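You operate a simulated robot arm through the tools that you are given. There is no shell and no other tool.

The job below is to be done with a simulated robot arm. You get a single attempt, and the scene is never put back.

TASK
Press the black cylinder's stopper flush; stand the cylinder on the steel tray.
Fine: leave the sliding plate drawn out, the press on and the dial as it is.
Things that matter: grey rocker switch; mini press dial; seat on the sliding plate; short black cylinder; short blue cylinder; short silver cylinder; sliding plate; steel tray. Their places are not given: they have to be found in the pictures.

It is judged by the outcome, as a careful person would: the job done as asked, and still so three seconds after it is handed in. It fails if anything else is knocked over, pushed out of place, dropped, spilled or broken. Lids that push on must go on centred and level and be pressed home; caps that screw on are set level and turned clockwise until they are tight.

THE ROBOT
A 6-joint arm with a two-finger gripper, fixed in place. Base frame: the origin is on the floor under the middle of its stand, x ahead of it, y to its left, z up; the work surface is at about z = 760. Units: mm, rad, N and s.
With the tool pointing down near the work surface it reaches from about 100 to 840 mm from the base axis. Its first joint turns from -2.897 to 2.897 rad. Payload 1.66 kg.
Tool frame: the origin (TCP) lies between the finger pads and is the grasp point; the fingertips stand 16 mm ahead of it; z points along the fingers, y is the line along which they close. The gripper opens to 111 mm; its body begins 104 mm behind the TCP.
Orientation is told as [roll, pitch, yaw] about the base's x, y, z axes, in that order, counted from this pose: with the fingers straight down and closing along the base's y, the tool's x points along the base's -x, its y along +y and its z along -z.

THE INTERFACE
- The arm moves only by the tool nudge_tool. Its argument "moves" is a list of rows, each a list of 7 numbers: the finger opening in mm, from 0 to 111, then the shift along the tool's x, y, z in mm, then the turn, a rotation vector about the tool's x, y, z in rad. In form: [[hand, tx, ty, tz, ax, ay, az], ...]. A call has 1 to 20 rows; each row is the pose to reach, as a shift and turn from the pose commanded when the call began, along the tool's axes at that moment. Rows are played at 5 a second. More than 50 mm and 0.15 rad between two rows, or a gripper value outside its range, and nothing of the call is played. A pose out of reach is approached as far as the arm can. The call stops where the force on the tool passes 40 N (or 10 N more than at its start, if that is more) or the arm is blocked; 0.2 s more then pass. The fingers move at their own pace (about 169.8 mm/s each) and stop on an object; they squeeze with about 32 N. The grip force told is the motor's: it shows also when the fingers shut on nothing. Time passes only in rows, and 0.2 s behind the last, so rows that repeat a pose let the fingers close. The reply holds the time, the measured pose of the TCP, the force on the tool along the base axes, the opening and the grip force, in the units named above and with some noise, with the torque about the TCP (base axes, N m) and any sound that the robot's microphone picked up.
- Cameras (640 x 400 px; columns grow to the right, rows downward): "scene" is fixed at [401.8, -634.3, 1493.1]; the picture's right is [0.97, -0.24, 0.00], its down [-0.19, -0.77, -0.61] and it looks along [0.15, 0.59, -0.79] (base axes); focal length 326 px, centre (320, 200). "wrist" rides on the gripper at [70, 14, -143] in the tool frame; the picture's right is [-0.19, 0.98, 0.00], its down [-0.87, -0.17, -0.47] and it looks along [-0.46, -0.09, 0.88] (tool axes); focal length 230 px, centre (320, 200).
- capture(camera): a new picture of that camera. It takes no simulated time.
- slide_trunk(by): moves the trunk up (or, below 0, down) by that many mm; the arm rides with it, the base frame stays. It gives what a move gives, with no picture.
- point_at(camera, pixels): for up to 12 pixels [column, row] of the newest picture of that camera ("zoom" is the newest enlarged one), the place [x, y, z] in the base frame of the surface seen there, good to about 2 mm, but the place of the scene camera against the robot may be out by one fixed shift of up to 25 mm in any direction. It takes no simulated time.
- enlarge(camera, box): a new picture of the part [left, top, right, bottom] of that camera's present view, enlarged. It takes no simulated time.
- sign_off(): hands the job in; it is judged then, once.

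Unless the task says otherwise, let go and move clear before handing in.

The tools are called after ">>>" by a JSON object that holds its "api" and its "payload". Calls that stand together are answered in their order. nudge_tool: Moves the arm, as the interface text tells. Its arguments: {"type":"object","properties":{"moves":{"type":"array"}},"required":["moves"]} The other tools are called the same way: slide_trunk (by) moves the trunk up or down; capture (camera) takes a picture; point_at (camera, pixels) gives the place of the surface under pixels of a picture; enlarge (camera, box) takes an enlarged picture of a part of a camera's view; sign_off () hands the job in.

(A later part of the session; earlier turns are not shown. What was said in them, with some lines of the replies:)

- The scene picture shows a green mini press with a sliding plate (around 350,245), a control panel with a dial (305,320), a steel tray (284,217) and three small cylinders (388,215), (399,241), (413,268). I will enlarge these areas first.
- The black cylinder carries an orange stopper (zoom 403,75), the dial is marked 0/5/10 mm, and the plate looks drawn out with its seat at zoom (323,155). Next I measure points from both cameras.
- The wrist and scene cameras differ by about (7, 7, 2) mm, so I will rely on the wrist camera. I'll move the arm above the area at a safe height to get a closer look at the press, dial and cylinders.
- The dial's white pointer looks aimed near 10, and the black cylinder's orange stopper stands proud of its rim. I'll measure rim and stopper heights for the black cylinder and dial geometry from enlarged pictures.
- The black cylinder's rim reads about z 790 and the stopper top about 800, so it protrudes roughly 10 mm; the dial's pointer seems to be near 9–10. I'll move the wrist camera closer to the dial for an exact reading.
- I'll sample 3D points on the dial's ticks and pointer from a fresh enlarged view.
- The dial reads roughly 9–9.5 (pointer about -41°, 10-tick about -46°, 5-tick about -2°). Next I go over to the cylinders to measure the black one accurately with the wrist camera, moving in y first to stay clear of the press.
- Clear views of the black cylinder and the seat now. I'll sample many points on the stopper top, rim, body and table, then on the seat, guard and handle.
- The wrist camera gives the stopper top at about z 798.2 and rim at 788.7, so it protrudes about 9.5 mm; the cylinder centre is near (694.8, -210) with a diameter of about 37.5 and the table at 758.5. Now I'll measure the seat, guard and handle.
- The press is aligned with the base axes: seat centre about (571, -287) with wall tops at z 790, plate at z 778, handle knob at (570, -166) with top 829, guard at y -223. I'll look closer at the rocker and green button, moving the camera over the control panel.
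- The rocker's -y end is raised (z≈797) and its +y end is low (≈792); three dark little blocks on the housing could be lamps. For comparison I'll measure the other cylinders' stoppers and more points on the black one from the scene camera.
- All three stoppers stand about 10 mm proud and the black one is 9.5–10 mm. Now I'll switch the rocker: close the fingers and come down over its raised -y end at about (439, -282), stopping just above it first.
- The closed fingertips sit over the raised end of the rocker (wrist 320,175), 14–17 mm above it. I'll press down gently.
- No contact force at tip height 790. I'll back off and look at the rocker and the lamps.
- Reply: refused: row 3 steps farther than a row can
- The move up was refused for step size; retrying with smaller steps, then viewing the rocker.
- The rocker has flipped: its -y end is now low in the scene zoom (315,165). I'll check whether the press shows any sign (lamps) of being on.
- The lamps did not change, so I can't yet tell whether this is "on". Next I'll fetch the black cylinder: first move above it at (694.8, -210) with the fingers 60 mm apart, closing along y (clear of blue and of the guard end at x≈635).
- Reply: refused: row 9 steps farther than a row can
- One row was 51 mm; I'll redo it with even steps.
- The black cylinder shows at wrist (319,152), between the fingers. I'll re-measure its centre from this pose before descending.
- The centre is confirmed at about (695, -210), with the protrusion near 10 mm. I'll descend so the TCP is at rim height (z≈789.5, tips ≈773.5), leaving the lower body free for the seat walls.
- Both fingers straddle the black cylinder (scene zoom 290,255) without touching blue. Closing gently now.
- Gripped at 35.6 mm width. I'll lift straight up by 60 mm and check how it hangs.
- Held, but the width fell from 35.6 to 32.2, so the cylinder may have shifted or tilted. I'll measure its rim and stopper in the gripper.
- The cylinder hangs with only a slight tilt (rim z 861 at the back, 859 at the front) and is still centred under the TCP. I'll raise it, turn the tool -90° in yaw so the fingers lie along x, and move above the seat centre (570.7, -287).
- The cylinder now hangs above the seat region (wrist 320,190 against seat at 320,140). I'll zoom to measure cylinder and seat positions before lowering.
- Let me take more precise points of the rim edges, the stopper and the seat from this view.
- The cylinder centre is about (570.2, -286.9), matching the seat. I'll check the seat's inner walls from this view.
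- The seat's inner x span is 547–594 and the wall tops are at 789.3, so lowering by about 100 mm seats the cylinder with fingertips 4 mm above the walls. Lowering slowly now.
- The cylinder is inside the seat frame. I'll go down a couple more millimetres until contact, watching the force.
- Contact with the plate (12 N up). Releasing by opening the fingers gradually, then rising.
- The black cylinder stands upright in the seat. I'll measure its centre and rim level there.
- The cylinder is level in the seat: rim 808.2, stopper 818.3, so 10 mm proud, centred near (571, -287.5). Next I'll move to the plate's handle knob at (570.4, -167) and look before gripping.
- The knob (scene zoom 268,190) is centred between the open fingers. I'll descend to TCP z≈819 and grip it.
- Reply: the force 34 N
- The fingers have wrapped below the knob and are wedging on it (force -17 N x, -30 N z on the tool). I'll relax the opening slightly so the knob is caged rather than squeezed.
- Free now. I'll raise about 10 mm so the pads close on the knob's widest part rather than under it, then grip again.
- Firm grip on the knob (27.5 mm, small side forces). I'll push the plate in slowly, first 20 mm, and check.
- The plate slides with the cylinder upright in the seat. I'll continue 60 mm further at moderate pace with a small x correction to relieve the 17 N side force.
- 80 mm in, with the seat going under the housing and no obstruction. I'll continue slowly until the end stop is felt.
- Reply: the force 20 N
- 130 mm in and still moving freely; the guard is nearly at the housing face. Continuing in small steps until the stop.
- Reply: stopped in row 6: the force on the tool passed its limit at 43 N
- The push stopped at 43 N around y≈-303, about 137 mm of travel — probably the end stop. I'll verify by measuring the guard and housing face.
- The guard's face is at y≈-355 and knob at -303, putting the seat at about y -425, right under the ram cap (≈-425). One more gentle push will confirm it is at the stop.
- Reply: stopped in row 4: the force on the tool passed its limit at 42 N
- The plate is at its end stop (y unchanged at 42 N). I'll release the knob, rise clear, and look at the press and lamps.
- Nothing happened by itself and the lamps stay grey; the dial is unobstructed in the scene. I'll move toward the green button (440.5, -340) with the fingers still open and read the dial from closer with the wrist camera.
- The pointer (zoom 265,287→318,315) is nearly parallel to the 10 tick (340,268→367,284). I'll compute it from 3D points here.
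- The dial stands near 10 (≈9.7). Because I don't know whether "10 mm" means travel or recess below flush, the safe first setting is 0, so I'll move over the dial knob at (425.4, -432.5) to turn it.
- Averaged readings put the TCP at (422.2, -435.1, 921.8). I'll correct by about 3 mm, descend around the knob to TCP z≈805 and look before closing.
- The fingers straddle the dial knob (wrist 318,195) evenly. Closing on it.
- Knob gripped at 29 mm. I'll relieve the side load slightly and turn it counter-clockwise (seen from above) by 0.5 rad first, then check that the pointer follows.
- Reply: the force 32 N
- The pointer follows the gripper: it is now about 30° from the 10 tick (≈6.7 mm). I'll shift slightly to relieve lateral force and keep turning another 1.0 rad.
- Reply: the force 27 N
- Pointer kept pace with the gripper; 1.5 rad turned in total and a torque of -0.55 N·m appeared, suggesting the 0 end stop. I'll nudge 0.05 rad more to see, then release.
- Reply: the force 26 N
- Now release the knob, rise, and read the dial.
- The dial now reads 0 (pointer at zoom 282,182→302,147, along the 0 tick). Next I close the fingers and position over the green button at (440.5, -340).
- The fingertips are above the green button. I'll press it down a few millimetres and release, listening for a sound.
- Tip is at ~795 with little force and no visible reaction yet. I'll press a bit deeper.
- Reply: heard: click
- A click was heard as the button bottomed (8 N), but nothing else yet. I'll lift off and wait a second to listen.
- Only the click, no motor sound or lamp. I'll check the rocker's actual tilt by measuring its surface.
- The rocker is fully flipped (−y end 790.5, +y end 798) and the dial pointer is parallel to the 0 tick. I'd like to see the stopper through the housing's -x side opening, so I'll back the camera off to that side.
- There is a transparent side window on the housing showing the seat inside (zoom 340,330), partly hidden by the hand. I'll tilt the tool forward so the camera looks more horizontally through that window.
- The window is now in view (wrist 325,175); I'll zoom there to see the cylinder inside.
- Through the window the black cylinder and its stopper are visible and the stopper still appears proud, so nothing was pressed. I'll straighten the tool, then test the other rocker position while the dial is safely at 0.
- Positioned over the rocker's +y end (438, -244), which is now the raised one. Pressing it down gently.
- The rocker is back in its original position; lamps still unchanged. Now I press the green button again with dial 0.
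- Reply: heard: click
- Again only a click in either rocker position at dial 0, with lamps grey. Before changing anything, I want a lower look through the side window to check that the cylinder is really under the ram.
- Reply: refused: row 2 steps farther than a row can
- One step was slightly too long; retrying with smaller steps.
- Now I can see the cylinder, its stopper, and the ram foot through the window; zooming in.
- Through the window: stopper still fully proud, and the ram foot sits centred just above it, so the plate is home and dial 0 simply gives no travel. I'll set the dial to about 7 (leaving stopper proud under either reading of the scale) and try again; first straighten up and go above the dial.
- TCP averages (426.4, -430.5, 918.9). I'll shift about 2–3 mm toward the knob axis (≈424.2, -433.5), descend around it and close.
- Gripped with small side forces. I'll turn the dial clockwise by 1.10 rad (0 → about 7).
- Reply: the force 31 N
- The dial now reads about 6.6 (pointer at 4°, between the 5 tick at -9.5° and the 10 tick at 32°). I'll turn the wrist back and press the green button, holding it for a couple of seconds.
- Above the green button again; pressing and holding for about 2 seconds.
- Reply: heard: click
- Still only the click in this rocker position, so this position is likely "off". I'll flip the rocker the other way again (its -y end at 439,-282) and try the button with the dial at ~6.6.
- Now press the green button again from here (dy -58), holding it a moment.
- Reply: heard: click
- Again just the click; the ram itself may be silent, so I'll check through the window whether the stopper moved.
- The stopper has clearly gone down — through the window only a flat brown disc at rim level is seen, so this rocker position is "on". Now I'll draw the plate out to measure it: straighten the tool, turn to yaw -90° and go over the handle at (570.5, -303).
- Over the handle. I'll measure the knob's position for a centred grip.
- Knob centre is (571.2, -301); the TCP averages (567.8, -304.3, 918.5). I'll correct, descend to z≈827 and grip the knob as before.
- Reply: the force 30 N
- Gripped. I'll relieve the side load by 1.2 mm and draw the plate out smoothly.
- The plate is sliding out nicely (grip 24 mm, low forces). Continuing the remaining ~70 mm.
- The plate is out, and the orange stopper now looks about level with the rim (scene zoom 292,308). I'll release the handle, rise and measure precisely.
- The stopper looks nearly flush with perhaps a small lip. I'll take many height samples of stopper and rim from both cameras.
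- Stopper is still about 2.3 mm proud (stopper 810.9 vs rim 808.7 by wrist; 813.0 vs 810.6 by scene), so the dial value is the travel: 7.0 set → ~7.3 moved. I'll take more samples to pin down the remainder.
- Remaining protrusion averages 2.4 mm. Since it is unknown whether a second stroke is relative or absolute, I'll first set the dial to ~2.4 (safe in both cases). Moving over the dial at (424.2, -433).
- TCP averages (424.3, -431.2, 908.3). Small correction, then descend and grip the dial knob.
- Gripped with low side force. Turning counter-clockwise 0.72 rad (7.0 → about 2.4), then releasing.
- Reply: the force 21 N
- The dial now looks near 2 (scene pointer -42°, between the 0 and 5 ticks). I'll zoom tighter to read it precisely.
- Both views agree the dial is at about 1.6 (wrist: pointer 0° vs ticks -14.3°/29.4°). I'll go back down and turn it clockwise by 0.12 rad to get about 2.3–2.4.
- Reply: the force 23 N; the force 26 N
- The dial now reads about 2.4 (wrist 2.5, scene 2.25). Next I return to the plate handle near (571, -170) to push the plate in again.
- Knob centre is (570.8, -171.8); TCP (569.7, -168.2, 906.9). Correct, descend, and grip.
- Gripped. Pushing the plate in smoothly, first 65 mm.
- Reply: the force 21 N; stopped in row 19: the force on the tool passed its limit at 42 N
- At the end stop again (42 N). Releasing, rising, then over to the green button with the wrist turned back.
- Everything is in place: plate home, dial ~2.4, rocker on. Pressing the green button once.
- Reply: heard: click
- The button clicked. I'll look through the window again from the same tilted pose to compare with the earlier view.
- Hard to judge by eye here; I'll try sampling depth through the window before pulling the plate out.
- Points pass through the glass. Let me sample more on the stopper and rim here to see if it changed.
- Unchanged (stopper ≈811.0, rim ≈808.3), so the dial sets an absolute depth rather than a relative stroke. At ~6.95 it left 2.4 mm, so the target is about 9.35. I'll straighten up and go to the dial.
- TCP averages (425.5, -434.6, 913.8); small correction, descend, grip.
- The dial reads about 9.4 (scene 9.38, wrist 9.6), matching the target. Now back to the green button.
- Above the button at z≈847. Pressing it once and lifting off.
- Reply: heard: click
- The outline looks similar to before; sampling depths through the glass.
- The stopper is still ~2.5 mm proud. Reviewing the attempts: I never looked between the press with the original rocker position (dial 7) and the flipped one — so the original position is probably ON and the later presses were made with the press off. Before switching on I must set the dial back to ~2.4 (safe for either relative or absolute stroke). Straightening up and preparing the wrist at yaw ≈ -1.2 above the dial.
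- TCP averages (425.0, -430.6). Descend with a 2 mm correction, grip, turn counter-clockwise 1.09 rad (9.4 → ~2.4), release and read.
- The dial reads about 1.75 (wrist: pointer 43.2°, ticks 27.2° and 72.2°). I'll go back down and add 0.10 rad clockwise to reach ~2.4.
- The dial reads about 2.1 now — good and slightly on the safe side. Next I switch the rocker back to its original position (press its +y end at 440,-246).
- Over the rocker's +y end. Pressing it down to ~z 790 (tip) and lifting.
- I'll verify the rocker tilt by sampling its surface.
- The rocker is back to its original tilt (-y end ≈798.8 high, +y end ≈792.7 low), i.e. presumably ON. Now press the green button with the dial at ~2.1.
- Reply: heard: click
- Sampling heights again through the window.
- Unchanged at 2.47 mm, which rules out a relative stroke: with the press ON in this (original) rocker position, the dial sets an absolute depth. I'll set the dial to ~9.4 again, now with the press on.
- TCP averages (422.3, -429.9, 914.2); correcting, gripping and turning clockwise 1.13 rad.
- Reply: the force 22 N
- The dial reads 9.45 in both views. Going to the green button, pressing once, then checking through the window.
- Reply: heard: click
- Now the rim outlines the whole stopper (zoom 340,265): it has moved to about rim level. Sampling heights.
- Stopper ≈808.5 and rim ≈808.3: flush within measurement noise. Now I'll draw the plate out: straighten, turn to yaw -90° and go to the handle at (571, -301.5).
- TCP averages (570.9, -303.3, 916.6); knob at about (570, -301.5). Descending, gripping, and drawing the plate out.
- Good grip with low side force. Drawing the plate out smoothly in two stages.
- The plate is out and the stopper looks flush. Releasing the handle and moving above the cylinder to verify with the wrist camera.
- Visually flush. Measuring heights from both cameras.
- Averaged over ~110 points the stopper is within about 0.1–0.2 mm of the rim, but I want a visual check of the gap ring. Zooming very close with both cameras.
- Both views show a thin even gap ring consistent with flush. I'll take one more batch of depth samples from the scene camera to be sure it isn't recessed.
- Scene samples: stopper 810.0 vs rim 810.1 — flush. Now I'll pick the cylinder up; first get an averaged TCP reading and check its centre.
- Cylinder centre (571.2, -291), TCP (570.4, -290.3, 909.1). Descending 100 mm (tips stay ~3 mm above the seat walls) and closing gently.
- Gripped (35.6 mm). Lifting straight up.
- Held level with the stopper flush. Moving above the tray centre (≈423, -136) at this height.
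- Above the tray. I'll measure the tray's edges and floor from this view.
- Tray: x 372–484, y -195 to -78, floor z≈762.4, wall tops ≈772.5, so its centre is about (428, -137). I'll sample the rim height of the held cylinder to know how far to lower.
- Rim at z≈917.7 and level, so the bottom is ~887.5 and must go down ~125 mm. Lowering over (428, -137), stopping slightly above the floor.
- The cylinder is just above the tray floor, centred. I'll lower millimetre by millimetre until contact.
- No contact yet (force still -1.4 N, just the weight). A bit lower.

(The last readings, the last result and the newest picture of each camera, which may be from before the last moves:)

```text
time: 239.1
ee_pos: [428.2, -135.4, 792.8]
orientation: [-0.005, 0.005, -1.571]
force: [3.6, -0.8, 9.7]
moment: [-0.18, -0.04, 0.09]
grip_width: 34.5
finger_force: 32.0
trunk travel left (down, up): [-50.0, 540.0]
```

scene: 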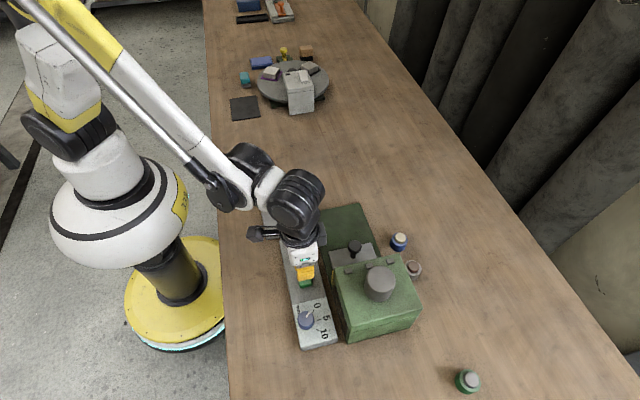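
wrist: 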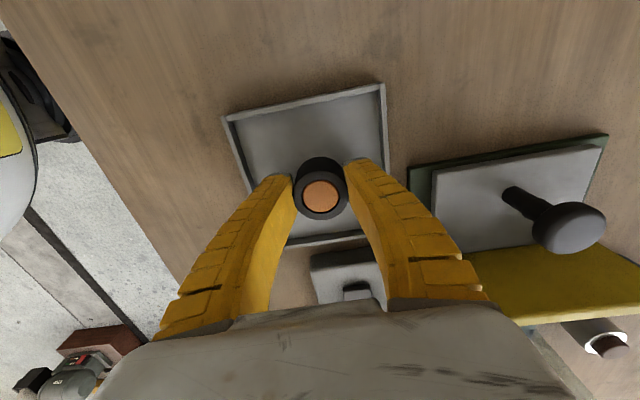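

Contact with the tray floor (≈10 N). Opening gently and rising.

>>> {"api": "nudge_tool", "payload": {"moves": [[38, 0, 0, -0.4, 0, 0, 0], [42, 0, 0, -0.4, 0, 0, 0], [48, 0, 0, -0.4, 0, 0, 0], [56, 0, 0, -0.4, 0, 0, 0], [56, 0, 0, -0.4, 0, 0, 0], [56, 0, 0, -15, 0, 0, 0], [56, 0, 0, -50, 0, 0, 0], [56, 0, 0, -95, 0, 0, 0], [56, 0, 0, -130, 0, 0, 0]]}}

>>> {"api": "capture", "payload": {"camera": "wrist"}}

>>> {"api": "capture", "payload": {"camera": "scene"}}

>>> {"api": "enlarge", "payload": {"camera": "scene", "box": [250, 180, 330, 250]}}

>>> {"api": "enlarge", "payload": {"camera": "wrist", "box": [260, 70, 390, 190]}}

```text
time: 241.1
ee_pos: [429.3, -135.0, 922.7]
orientation: [-0.005, 0.006, -1.572]
force: [0.4, 0.7, 0.9]
moment: [-0.04, 0.03, 0.03]
grip_width: 57.8
finger_force: 1.5
trunk travel left (down, up): [-50.0, 540.0]
```

```text
taken
```

wrist: 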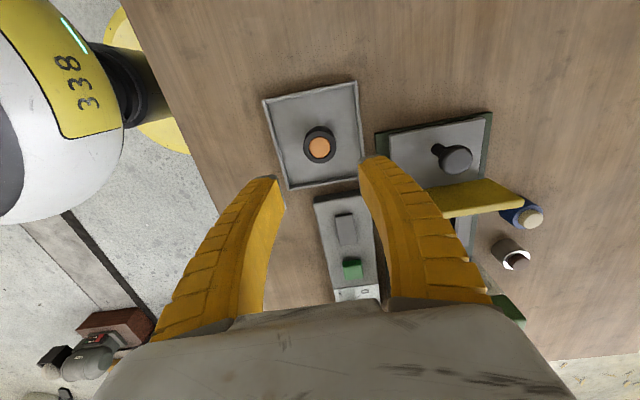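

```text
taken
```

scene: 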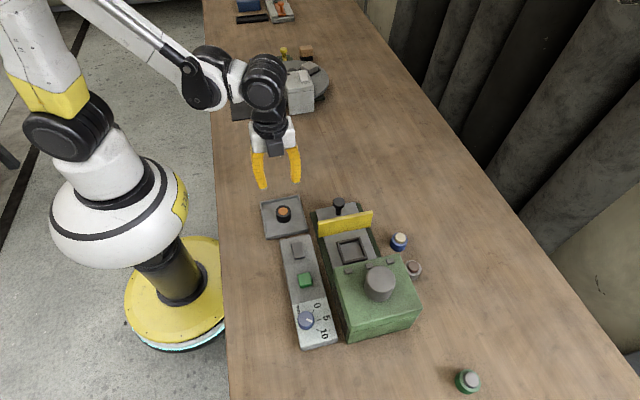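

```text
5.71 times, centred on (290, 215) of scene
```

zoom: 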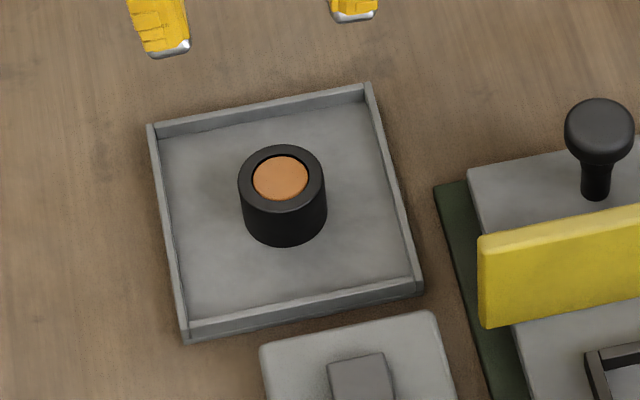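

```text
3.33 times, centred on (325, 130) of wrist
```

zoom: 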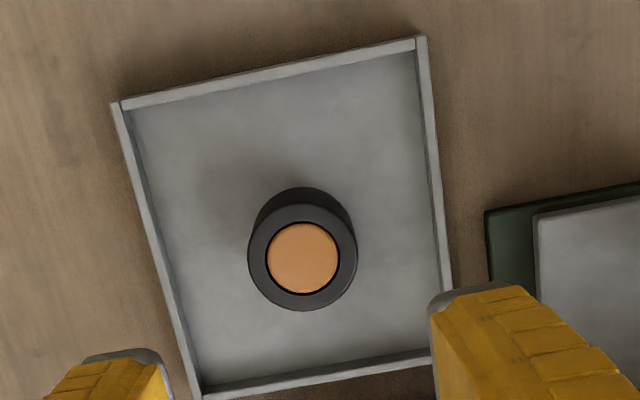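

The cylinder stands upright in the middle of the tray, blue and silver untouched. One last sampling of rim vs stopper here to confirm it is level and flush.

>>> {"api": "enlarge", "payload": {"camera": "wrist", "box": [302, 124, 338, 166]}}

>>> {"api": "point_at", "payload": {"camera": "zoom", "pixels": [[310, 210], [290, 200], [330, 200], [275, 220], [345, 220], [310, 235], [290, 250], [330, 250], [310, 265], [280, 180], [340, 180], [310, 180]]}}

>>> {"api": "enlarge", "payload": {"camera": "scene", "box": [272, 200, 296, 226]}}

```text
9.52 times, centred on (320, 145) of wrist
```

zoom: 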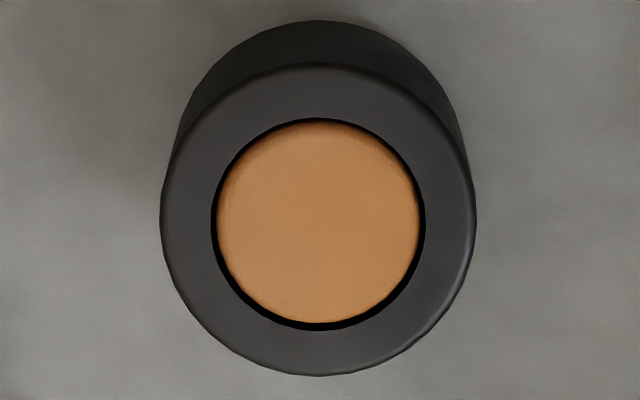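

```text
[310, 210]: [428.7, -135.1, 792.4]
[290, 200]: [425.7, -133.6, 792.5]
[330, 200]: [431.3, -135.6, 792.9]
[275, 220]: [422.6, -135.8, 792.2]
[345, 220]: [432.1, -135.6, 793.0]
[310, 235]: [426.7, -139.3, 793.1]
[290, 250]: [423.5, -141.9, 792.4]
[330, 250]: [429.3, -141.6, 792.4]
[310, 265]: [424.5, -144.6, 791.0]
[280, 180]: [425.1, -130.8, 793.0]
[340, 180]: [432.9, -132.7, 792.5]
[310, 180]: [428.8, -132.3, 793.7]
```

```text
15.38 times, centred on (284, 213) of scene
```

zoom: 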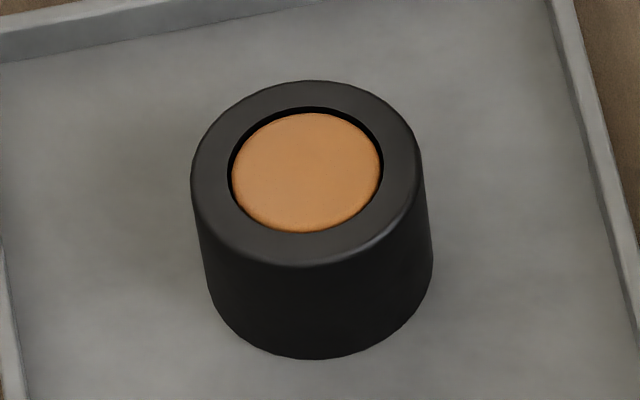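

Stopper averages z 792.6, and the rim should be at 762.4+30.2 = 792.6. A last scene-camera comparison of stopper and rim.

>>> {"api": "point_at", "payload": {"camera": "zoom", "pixels": [[305, 170], [285, 160], [330, 160], [265, 170], [350, 170], [285, 185], [330, 185], [305, 200], [305, 145], [275, 195], [335, 200], [305, 215]]}}

>>> {"api": "point_at", "payload": {"camera": "zoom", "pixels": [[210, 165], [210, 190], [220, 212], [240, 230], [268, 243], [300, 250], [335, 245], [365, 232], [388, 212], [400, 185], [400, 160], [388, 130]]}}

>>> {"api": "point_at", "payload": {"camera": "zoom", "pixels": [[225, 135], [245, 115], [275, 100], [305, 95], [335, 97], [365, 110], [215, 150], [396, 145], [398, 200], [350, 240], [285, 248], [230, 222]]}}

```text
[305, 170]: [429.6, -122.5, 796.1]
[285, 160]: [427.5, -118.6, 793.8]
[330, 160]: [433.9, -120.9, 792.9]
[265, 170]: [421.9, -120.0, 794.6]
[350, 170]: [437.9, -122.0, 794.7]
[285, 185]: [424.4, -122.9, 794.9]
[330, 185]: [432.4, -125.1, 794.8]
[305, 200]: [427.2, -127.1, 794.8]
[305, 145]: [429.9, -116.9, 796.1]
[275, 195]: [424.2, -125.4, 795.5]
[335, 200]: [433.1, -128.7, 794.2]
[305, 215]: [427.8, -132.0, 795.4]
```

```text
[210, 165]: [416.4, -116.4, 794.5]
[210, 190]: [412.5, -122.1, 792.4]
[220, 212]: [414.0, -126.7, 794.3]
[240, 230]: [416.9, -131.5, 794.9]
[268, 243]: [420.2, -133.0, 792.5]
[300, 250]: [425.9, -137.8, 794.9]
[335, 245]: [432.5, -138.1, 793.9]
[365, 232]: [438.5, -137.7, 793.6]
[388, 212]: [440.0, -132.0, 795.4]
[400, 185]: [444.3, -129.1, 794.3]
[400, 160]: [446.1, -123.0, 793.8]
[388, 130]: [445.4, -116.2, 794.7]
```

```text
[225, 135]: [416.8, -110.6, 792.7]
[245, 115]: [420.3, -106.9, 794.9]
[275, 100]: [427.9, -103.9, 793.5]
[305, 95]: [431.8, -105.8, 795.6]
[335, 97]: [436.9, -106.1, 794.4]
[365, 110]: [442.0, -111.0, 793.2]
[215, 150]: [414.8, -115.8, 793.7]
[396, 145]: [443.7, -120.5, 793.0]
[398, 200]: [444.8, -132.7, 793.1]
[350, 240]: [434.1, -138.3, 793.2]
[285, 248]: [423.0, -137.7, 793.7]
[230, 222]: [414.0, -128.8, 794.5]
```

All measurements (≈190 points overall) put the stopper within about 0.2 mm of the rim, with the cylinder upright on the tray and everything else in place. I'll move the arm further clear, take a last look, then hand in.

>>> {"api": "nudge_tool", "payload": {"moves": [[56, 0, 0, -40, 0, 0, 0], [56, 30, 0, -70, 0, 0, 0], [56, 60, 0, -90, 0, 0, 0], [56, 60, 0, -90, 0, 0, 0]]}}

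>>> {"api": "capture", "payload": {"camera": "scene"}}

```text
time: 242.1
ee_pos: [426.8, -75.7, 1010.3]
orientation: [-0.005, 0.006, -1.57]
force: [-0.5, -0.4, 0.0]
moment: [-0.01, -0.07, 0.0]
grip_width: 58.6
finger_force: 1.9
trunk travel left (down, up): [-50.0, 540.0]
```

```text
taken
```

scene: 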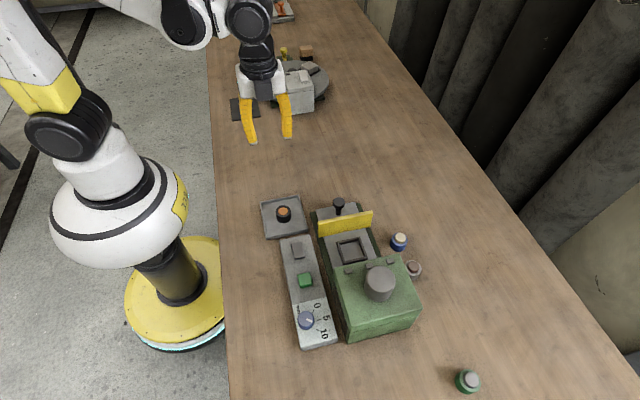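

The final picture shows the black cylinder standing on the tray (284,213) with its stopper flush. The plate is drawn out, blue and silver are undisturbed, and the arm is clear. Handing in.

>>> {"api": "sign_off", "payload": {}}

```text
The job is handed in.
```

The black cylinder is standing upright in the middle of the steel tray with its stopper pressed flush, and I've handed the job in. Averaged over repeated camera measurements, the stopper sits within about 0.2 mm of the rim. Individual sets of readings ranged from about 0.2 mm below the rim to 0.85 mm above it.

- **Pressing:** it took two strokes. The first, with the dial at about 7 mm, left the stopper roughly 2.4 mm proud. The second, at about 9.45 mm, brought it level. The dial sets how deep the press goes, and it only works with the rocker switch in the position I found it in.
- **How things were left:** the sliding plate is drawn out. The rocker is back in its original position, which is on. The dial is at about 9.45; it started near 10.
- **Everything else:** in the final picture the blue and silver cylinders look untouched, nothing was knocked over, and the arm is clear.
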